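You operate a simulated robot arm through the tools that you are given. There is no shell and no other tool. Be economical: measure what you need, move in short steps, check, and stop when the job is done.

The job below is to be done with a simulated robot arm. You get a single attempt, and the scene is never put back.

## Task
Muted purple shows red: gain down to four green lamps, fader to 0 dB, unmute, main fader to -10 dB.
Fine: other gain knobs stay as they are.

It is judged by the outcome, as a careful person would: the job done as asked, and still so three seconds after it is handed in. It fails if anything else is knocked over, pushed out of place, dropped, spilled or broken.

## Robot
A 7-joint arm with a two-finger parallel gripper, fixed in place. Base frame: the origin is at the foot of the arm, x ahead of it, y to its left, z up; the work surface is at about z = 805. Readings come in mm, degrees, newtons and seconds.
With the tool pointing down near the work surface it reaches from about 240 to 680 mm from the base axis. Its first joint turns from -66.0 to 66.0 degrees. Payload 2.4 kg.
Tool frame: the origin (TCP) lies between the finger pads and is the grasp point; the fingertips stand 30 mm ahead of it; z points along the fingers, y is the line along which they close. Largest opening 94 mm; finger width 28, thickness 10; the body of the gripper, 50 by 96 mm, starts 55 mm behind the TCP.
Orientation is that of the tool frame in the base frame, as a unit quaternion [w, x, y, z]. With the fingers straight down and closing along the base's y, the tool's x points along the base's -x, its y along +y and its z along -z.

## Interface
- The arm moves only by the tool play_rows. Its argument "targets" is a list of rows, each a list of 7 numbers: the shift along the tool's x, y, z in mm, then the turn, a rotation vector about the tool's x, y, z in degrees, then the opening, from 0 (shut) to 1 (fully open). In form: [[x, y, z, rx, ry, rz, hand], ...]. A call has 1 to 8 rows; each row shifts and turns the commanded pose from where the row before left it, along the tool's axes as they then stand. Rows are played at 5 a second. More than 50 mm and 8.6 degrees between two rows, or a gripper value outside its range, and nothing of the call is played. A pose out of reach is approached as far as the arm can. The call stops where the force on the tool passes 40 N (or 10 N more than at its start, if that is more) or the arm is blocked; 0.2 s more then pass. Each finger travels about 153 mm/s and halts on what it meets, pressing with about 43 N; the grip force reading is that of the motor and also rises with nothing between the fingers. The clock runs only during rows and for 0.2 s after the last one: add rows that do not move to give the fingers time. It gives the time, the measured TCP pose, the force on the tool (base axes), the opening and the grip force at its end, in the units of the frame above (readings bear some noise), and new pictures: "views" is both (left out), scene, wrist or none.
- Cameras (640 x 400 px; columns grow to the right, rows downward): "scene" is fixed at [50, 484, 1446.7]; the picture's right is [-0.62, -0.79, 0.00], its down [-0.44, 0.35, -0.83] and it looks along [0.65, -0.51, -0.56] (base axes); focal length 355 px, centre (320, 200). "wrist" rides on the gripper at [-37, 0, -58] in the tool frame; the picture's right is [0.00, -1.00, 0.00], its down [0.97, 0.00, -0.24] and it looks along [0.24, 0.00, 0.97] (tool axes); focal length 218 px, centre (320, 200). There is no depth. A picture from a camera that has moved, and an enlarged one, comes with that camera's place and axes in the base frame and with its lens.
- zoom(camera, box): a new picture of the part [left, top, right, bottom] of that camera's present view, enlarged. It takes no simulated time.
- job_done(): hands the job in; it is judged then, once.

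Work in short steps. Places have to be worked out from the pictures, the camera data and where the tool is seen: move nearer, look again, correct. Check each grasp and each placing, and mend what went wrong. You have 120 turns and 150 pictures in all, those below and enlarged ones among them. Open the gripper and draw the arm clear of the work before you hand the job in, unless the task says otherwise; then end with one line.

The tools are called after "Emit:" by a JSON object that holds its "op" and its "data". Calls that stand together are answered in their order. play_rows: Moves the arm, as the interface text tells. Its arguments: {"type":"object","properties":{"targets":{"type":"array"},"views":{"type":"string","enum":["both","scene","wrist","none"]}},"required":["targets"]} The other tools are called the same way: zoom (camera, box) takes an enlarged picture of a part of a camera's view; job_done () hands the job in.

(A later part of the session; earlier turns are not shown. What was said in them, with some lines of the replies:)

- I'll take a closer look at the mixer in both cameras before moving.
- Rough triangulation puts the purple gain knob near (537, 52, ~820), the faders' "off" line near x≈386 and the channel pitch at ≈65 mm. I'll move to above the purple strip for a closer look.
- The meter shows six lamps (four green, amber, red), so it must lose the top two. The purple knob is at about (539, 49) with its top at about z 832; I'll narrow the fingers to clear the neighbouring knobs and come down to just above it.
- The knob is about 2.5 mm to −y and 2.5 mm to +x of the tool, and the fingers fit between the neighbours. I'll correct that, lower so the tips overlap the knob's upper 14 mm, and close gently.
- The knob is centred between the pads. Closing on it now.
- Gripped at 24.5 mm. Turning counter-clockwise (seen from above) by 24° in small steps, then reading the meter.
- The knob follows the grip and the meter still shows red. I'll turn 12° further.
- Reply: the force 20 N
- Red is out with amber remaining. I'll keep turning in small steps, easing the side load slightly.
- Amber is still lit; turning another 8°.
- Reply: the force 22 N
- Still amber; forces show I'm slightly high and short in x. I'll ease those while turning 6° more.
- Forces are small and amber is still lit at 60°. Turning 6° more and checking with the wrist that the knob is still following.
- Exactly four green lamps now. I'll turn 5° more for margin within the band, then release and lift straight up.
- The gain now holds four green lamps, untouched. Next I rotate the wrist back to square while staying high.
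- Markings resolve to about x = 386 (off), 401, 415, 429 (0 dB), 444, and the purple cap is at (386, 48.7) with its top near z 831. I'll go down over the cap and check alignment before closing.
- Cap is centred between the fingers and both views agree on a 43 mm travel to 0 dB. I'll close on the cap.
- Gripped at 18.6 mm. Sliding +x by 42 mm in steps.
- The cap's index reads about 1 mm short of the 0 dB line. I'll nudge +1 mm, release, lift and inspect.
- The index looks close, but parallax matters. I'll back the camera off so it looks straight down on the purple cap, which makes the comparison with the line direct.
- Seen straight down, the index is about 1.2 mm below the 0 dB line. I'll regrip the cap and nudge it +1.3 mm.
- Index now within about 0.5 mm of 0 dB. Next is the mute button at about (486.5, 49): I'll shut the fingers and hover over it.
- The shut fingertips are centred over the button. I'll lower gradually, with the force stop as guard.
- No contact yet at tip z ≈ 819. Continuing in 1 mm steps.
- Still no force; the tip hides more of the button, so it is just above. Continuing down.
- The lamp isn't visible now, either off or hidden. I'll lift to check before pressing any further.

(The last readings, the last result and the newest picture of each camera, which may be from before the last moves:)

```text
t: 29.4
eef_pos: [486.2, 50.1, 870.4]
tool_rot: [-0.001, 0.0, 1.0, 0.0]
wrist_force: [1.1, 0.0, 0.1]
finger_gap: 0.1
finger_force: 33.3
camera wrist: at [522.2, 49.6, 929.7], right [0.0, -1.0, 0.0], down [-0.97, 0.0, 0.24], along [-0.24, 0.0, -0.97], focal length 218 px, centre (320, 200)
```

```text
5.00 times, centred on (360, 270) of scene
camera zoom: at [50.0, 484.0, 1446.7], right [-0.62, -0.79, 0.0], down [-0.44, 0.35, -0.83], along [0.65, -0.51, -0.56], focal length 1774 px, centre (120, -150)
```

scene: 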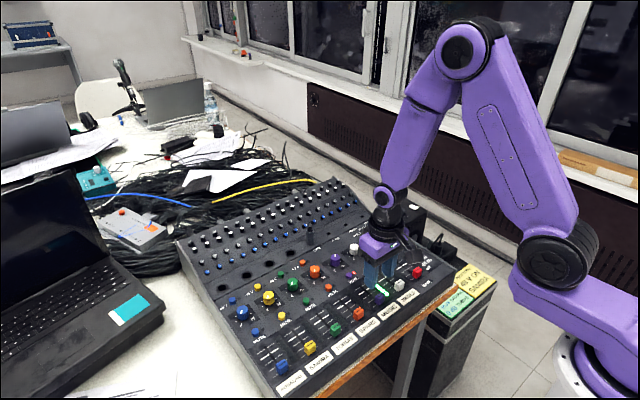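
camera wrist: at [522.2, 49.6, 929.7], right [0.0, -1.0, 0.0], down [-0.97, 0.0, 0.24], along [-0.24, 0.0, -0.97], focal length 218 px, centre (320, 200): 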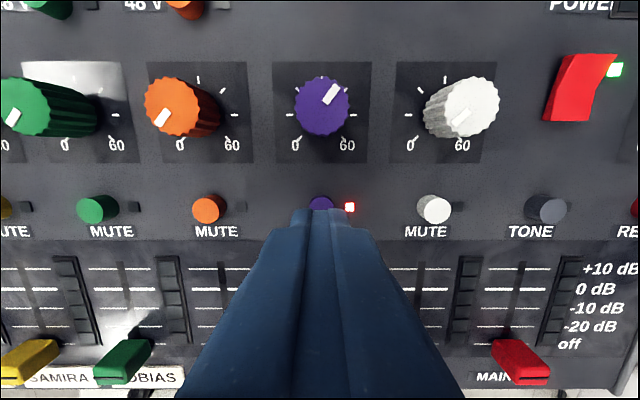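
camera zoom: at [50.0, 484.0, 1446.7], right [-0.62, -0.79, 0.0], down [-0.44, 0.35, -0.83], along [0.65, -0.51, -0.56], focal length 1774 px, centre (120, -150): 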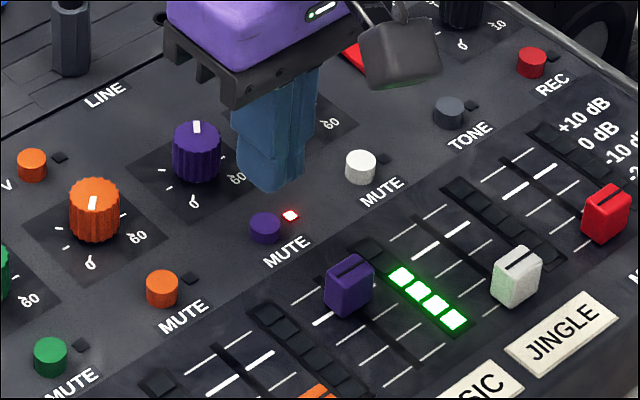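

The lamp is still red and no contact force was felt, so the button top is lower than 812. I'll go down again and continue beyond in 1 mm steps.

Emit:
{"op": "play_rows", "data": {"targets": [[-1, 0, 14, 0, 0, 0, 0], [0, 0, 13, 0, 0, 0, 0], [0, 0, 1, 0, 0, 0, 0], [0, 0, 1, 0, 0, 0, 0], [0, 0, 0, 0, 0, 0, 0]], "views": "none"}}

Emit:
{"op": "play_rows", "data": {"targets": [[0, 0, 1, 0, 0, 0, 0], [0, 0, 0, 0, 0, 0, 0]], "views": "none"}}

Emit:
{"op": "play_rows", "data": {"targets": [[0, 0, 1, 0, 0, 0, 0], [0, 0, 0, 0, 0, 0, 0]], "views": "none"}}

Emit:
{"op": "zoom", "data": {"camera": "scene", "box": [310, 230, 410, 310]}}

```text
t: 30.6
eef_pos: [487.7, 50.4, 842.0]
tool_rot: [0.0, -0.001, 1.0, -0.001]
wrist_force: [0.3, 0.8, 0.9]
finger_gap: 0.0
finger_force: 32.9
```

```text
t: 31.2
eef_pos: [488.6, 48.6, 841.3]
tool_rot: [0.001, 0.0, 1.0, 0.0]
wrist_force: [0.7, -0.6, 0.5]
finger_gap: 0.0
finger_force: 33.1
```

```text
t: 31.8
eef_pos: [487.6, 49.3, 840.5]
tool_rot: [0.0, 0.0, 1.0, 0.001]
wrist_force: [0.0, -0.1, 0.1]
finger_gap: 0.1
finger_force: 32.8
```

```text
5.00 times, centred on (360, 270) of scene
camera zoom: at [50.0, 484.0, 1446.7], right [-0.62, -0.79, 0.0], down [-0.44, 0.35, -0.83], along [0.65, -0.51, -0.56], focal length 1774 px, centre (120, -150)
```

zoom: 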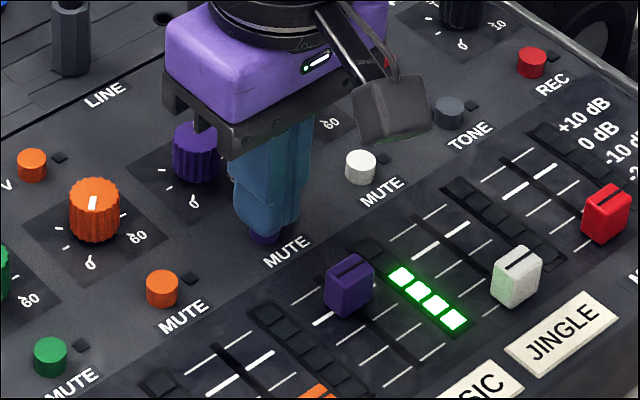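

Still above it. Continuing in 1 mm steps with force checks.

Emit:
{"op": "play_rows", "data": {"targets": [[0, 0, 1, 0, 0, 0, 0], [0, 0, 1, 0, 0, 0, 0], [0, 0, 0, 0, 0, 0, 0]], "views": "none"}}

Emit:
{"op": "play_rows", "data": {"targets": [[0, 0, 1, 0, 0, 0, 0], [0, 0, 0, 0, 0, 0, 0]], "views": "none"}}

Emit:
{"op": "zoom", "data": {"camera": "scene", "box": [310, 230, 410, 310]}}

```text
t: 32.6
eef_pos: [487.8, 50.2, 838.4]
tool_rot: [-0.001, 0.0, 1.0, 0.0]
wrist_force: [0.2, 0.4, 0.0]
finger_gap: 0.0
finger_force: 33.0
```

```text
t: 33.2
eef_pos: [488.3, 48.7, 838.6]
tool_rot: [0.0, -0.001, 1.0, 0.0]
wrist_force: [0.8, -0.1, 0.6]
finger_gap: 0.0
finger_force: 33.1
```

```text
5.00 times, centred on (360, 270) of scene
camera zoom: at [50.0, 484.0, 1446.7], right [-0.62, -0.79, 0.0], down [-0.44, 0.35, -0.83], along [0.65, -0.51, -0.56], focal length 1774 px, centre (120, -150)
```

zoom: 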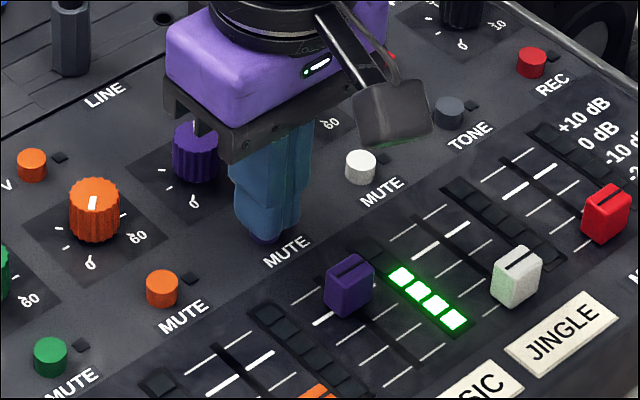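

Continuing down, watching for the first reaction force.

Emit:
{"op": "play_rows", "data": {"targets": [[0, 0, 1, 0, 0, 0, 0], [0, 0, 0, 0, 0, 0, 0]], "views": "none"}}

Emit:
{"op": "play_rows", "data": {"targets": [[0, 0, 1, 0, 0, 0, 0], [0, 0, 0, 0, 0, 0, 0]], "views": "none"}}

Emit:
{"op": "play_rows", "data": {"targets": [[0, 0, 1, 0, 0, 0, 0], [0, 0, 0, 0, 0, 0, 0]], "views": "wrist"}}

```text
t: 33.8
eef_pos: [487.4, 50.1, 836.0]
tool_rot: [0.0, 0.001, 1.0, 0.0]
wrist_force: [-0.2, -0.6, 1.0]
finger_gap: 0.0
finger_force: 33.1
```

```text
t: 34.4
eef_pos: [487.7, 50.1, 835.4]
tool_rot: [0.0, 0.0, 1.0, 0.0]
wrist_force: [-1.6, 0.7, 4.2]
finger_gap: 0.1
finger_force: 32.9
```

```text
t: 35.0
eef_pos: [487.2, 49.0, 834.4]
tool_rot: [0.001, 0.0, 1.0, 0.0]
wrist_force: [-1.7, 2.7, 8.9]
finger_gap: 0.0
finger_force: 32.8
camera wrist: at [523.7, 48.2, 893.0], right [0.0, -1.0, 0.0], down [-0.97, 0.0, 0.24], along [-0.24, 0.0, -0.97], focal length 218 px, centre (320, 200)
```

wrist: 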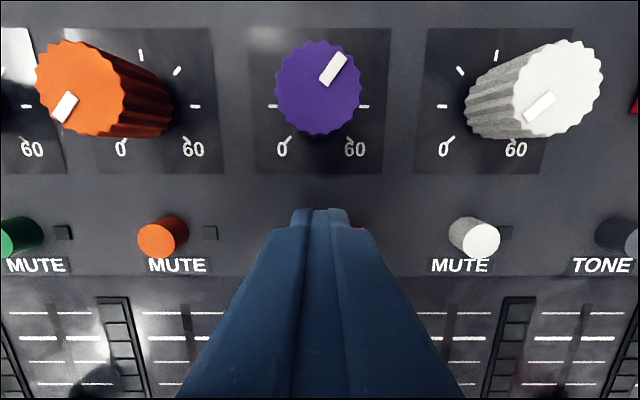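

Contact has begun (8.9 N). I'll press 2 mm further, then lift and check the lamp.

Emit:
{"op": "play_rows", "data": {"targets": [[0, 0, 1, 0, 0, 0, 0], [0, 0, 0, 0, 0, 0, 0]], "views": "none"}}

Emit:
{"op": "zoom", "data": {"camera": "wrist", "box": [270, 190, 400, 270]}}

```text
t: 35.6
eef_pos: [487.8, 50.1, 833.7]
tool_rot: [0.001, 0.0, 1.0, 0.0]
wrist_force: [-1.6, 2.8, 14.0]
finger_gap: 0.0
finger_force: 32.9
```

```text
4.92 times, centred on (335, 230) of wrist
camera zoom: at [523.7, 48.2, 892.2], right [0.0, -1.0, 0.0], down [-0.97, 0.0, 0.24], along [-0.24, 0.0, -0.97], focal length 1074 px, centre (246, 52)
```

zoom: 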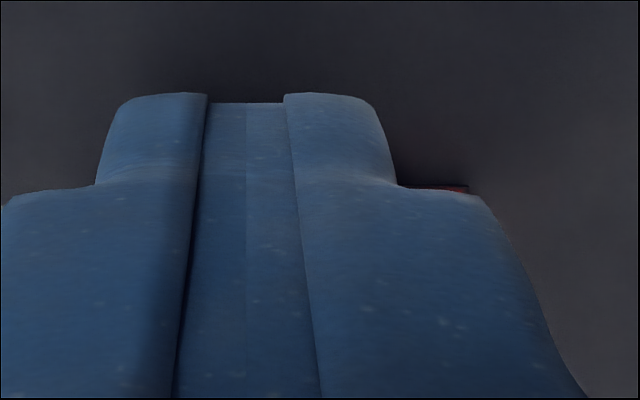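

14 N now, and the sliver of lamp looks darker. Lifting to check.

Emit:
{"op": "play_rows", "data": {"targets": [[0, 0, -10, 0, 0, 0, 0], [0, 0, -28, 0, 0, 0, 0], [0, 0, 0, 0, 0, 0, 0]], "views": "none"}}

Emit:
{"op": "zoom", "data": {"camera": "scene", "box": [310, 230, 410, 310]}}

```text
t: 36.4
eef_pos: [489.2, 49.6, 871.5]
tool_rot: [0.0, 0.001, 1.0, 0.0]
wrist_force: [-0.6, 0.5, -0.1]
finger_gap: 0.2
finger_force: 33.2
```

```text
5.00 times, centred on (360, 270) of scene
camera zoom: at [50.0, 484.0, 1446.7], right [-0.62, -0.79, 0.0], down [-0.44, 0.35, -0.83], along [0.65, -0.51, -0.56], focal length 1774 px, centre (120, -150)
```

zoom: 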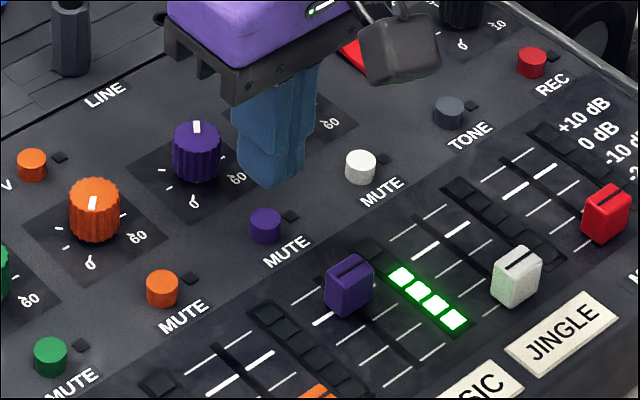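

Mute lamp is off and the four green lamps remain. Now I move over the MAIN fader (about x 386, y −86) with fingers at partial opening.

Emit:
{"op": "play_rows", "data": {"targets": [[0, 0, -30, 0, 0, 0, 0.1], [23.2, -33.9, 0, 0, 0, 0, 0.4], [23.2, -33.9, 0, 0, 0, 0, 0.4], [23.2, -33.9, 0, 0, 0, 0, 0.4], [23.2, -33.9, 0, 0, 0, 0, 0.4], [0, 0, 0, 0, 0, 0, 0.4]], "views": "wrist"}}

Emit:
{"op": "zoom", "data": {"camera": "wrist", "box": [240, 110, 400, 270]}}

```text
t: 37.8
eef_pos: [397.2, -85.2, 901.6]
tool_rot: [0.001, 0.0, 1.0, 0.0]
wrist_force: [0.0, 0.2, -0.7]
finger_gap: 37.6
finger_force: 0.1
camera wrist: at [432.5, -87.1, 960.1], right [0.0, -1.0, 0.0], down [-0.97, 0.0, 0.24], along [-0.24, 0.0, -0.97], focal length 218 px, centre (320, 200)
```

wrist: 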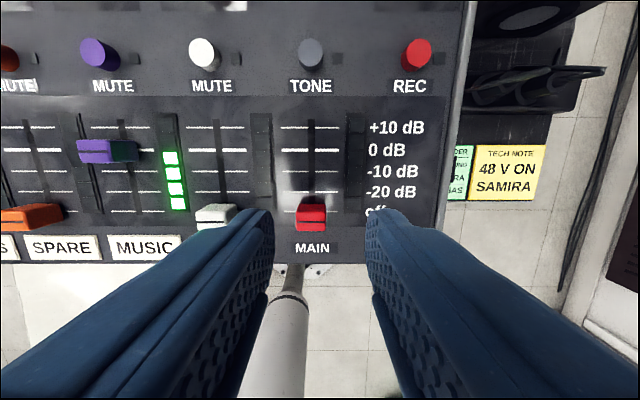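

```text
2.50 times, centred on (320, 190) of wrist
camera zoom: at [432.5, -87.1, 960.1], right [0.0, -1.0, 0.0], down [-0.97, 0.0, 0.24], along [-0.24, 0.0, -0.97], focal length 546 px, centre (320, 225)
```

zoom: 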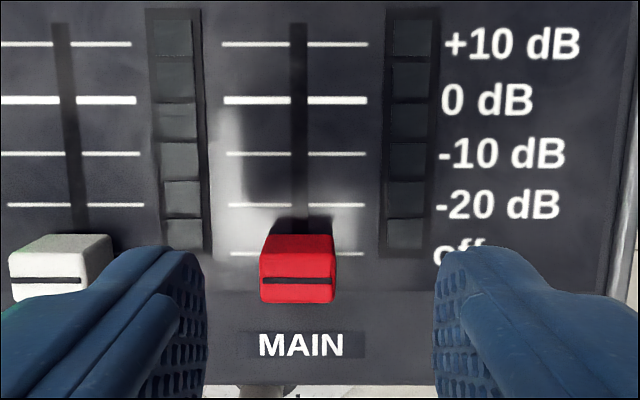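

The main cap is about 6 mm to +y of the tool and 12 mm nearer in x. I'll correct, go down and check.

Emit:
{"op": "play_rows", "data": {"targets": [[12, 5.8, 15, 0, 0, 0, 0.4], [0, 0, 15, 0, 0, 0, 0.4], [0, 0, 15, 0, 0, 0, 0.4], [0, 0, 10, 0, 0, 0, 0.4], [0, 0, 0, 0, 0, 0, 0.4]], "views": "wrist"}}

```text
t: 39.0
eef_pos: [385.3, -79.8, 844.8]
tool_rot: [0.0, 0.0, 1.0, 0.0]
wrist_force: [0.6, -1.4, 0.6]
finger_gap: 37.4
finger_force: 0.1
camera wrist: at [420.2, -81.0, 904.7], right [0.0, -1.0, 0.0], down [-0.97, 0.0, 0.24], along [-0.24, 0.0, -0.97], focal length 218 px, centre (320, 200)
```

wrist: 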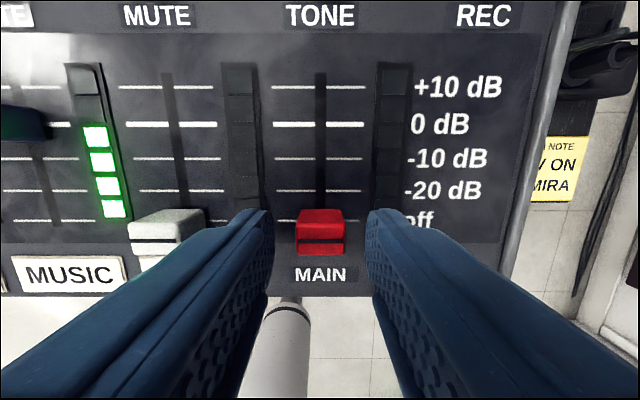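

Centred. I'll grip the cap and slide it +30 mm (two thirds of the purple fader's 45 mm to 0 dB).

Emit:
{"op": "play_rows", "data": {"targets": [[0, 0, 0, 0, 0, 0, 0.16], [0, 0, 0, 0, 0, 0, 0.16], [-8, 0, 0, 0, 0, 0, 0.16], [-8, 0, 0, 0, 0, 0, 0.16], [-8, 0, 0, 0, 0, 0, 0.16], [-6, 0, 0, 0, 0, 0, 0.16], [0, 0, 0, 0, 0, 0, 0.16]], "views": "none"}}

Emit:
{"op": "play_rows", "data": {"targets": [[0, 0, 0, 0, 0, 0, 0.4], [0, 0, 0, 0, 0, 0, 0.4], [0, 0, -27, 0, 0, 0, 0.4], [0, 0, -28, 0, 0, 0, 0.4], [16, 0, 0, 0, 0, 0, 0.4], [16, 0, 0, 0, 0, 0, 0.4], [0, 0, 0, 0, 0, 0, 0.4]], "views": "none"}}

Emit:
{"op": "zoom", "data": {"camera": "wrist", "box": [260, 100, 380, 200]}}

```text
t: 40.6
eef_pos: [412.5, -79.7, 845.8]
tool_rot: [0.001, 0.0, 1.0, 0.001]
wrist_force: [-0.1, -0.8, 11.5]
finger_gap: 18.9
finger_force: 44.9
```

```text
t: 42.2
eef_pos: [380.4, -79.8, 900.6]
tool_rot: [-0.001, -0.001, 1.0, -0.001]
wrist_force: [-0.2, 0.0, -0.2]
finger_gap: 37.4
finger_force: 0.1
```

```text
4.00 times, centred on (320, 150) of wrist
camera zoom: at [416.9, -81.2, 958.8], right [0.0, -1.0, 0.0], down [-0.97, 0.0, 0.24], along [-0.24, 0.0, -0.97], focal length 873 px, centre (320, 400)
```

zoom: 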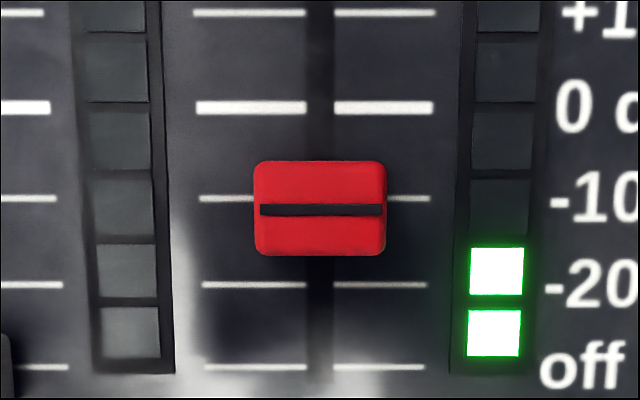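

Index is about 1.3 mm short of −10 dB. Regripping for a 1.4 mm nudge, then viewing from the same spot.

Emit:
{"op": "play_rows", "data": {"targets": [[-16, 0, 0, 0, 0, 0, 0.4], [-16, 0, 0, 0, 0, 0, 0.4], [0, 0, 28, 0, 0, 0, 0.4], [0, 0, 27, 0, 0, 0, 0.4], [0, 0, 0, 0, 0, 0, 0.4], [0, 0, 0, 0, 0, 0, 0.16], [0, 0, 0, 0, 0, 0, 0.16], [-1.4, 0, 0, 0, 0, 0, 0.16]], "views": "none"}}

Emit:
{"op": "play_rows", "data": {"targets": [[0, 0, 0, 0, 0, 0, 0.16], [0, 0, 0, 0, 0, 0, 0.4], [0, 0, 0, 0, 0, 0, 0.4], [0, 0, -28, 0, 0, 0, 0.4], [0, 0, -27, 0, 0, 0, 0.4], [17, 0, 0, 0, 0, 0, 0.4], [17, 0, 0, 0, 0, 0, 0.4], [0, 0, 0, 0, 0, 0, 0.4]], "views": "none"}}

Emit:
{"op": "zoom", "data": {"camera": "wrist", "box": [260, 100, 380, 200]}}

```text
t: 44.0
eef_pos: [415.5, -79.6, 844.8]
tool_rot: [-0.001, 0.0, 1.0, 0.0]
wrist_force: [0.2, 1.1, -19.1]
finger_gap: 18.7
finger_force: 45.1
```

```text
t: 45.8
eef_pos: [381.2, -80.9, 901.0]
tool_rot: [0.001, 0.0, 1.0, 0.0]
wrist_force: [-0.3, -0.3, -0.3]
finger_gap: 37.7
finger_force: 0.1
```

```text
4.00 times, centred on (320, 150) of wrist
camera zoom: at [417.2, -82.3, 959.2], right [0.0, -1.0, 0.0], down [-0.97, 0.0, 0.24], along [-0.24, 0.0, -0.97], focal length 873 px, centre (320, 400)
```

zoom: 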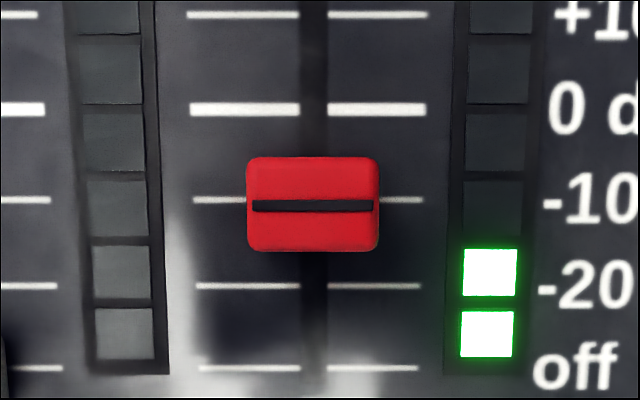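

Index is within about 0.5 mm of −10 dB. I'll lift clear, open the gripper, and check the whole desk.

Emit:
{"op": "play_rows", "data": {"targets": [[0, 0, -40, 0, 0, 0, 0.4], [0, 0, -40, 0, 0, 0, 0.6], [0, -15, -45, 0, 0, 0, 1], [0, -15, -45, 0, 0, 0, 1], [0, -20, -40, 0, 0, 0, 1], [0, 0, -30, 0, 0, 0, 1], [0, 0, 0, 0, 0, 0, 1]]}}

Emit:
{"op": "zoom", "data": {"camera": "scene", "box": [220, 210, 460, 390]}}

Emit:
{"op": "zoom", "data": {"camera": "scene", "box": [320, 230, 440, 310]}}

```text
t: 47.4
eef_pos: [382.4, -131.4, 1142.2]
tool_rot: [0.0, 0.0, 1.0, 0.0]
wrist_force: [0.1, -1.2, 0.4]
finger_gap: 94.0
finger_force: 0.0
camera wrist: at [417.2, -133.1, 1200.2], right [0.0, -1.0, 0.0], down [-0.97, 0.0, 0.24], along [-0.24, 0.0, -0.97], focal length 218 px, centre (320, 200)
```

scene: 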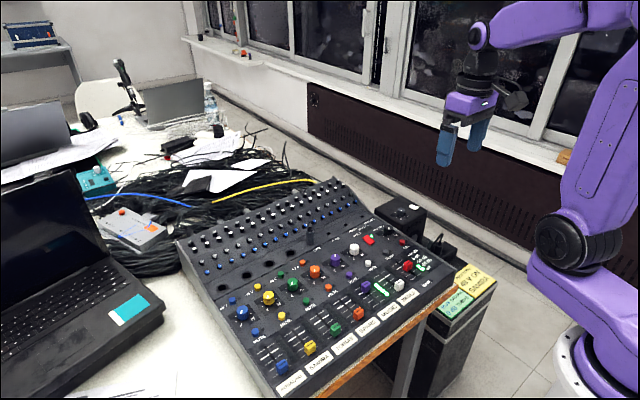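
wrist: 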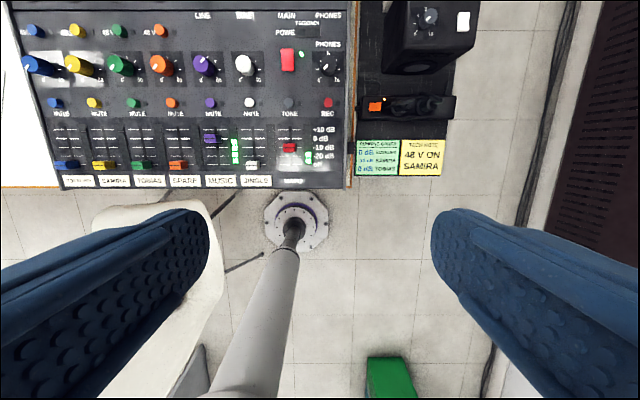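

```text
2.22 times, centred on (340, 300) of scene
camera zoom: at [50.0, 483.9, 1446.7], right [-0.62, -0.79, 0.0], down [-0.44, 0.35, -0.83], along [0.65, -0.51, -0.56], focal length 789 px, centre (276, -22)
```

zoom: 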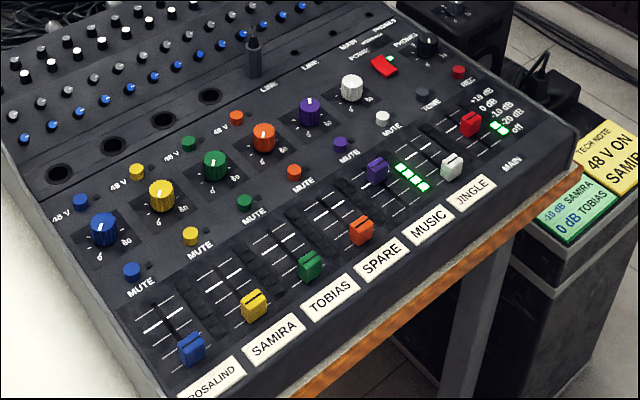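

```text
5.00 times, centred on (380, 270) of scene
camera zoom: at [50.0, 483.9, 1446.7], right [-0.62, -0.79, 0.0], down [-0.44, 0.35, -0.83], along [0.65, -0.51, -0.56], focal length 1774 px, centre (20, -150)
```

zoom: 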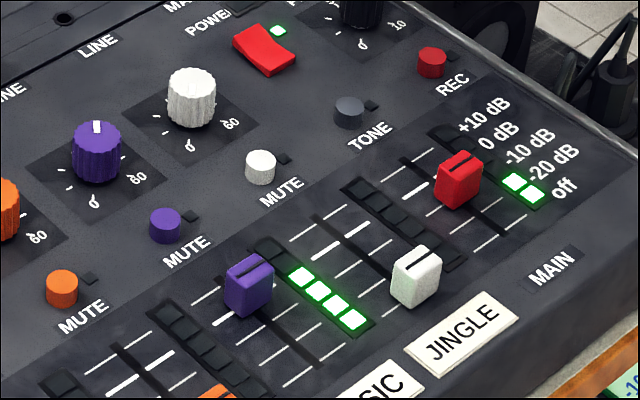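

All as asked: four green lamps, mute lamp off, purple fader at 0 dB, main at −10 dB, and nothing else disturbed. The arm is clear and open, so I'm handing in.

Emit:
{"op": "job_done", "data": {}}

```text
The job is handed in.
```

The purple (MUSIC) channel's gain is down to four green lamps, its fader is within about 0.5 mm of 0 dB, it is unmuted, and the main fader is within about 0.5 mm of -10 dB; the other gain knobs were not touched.
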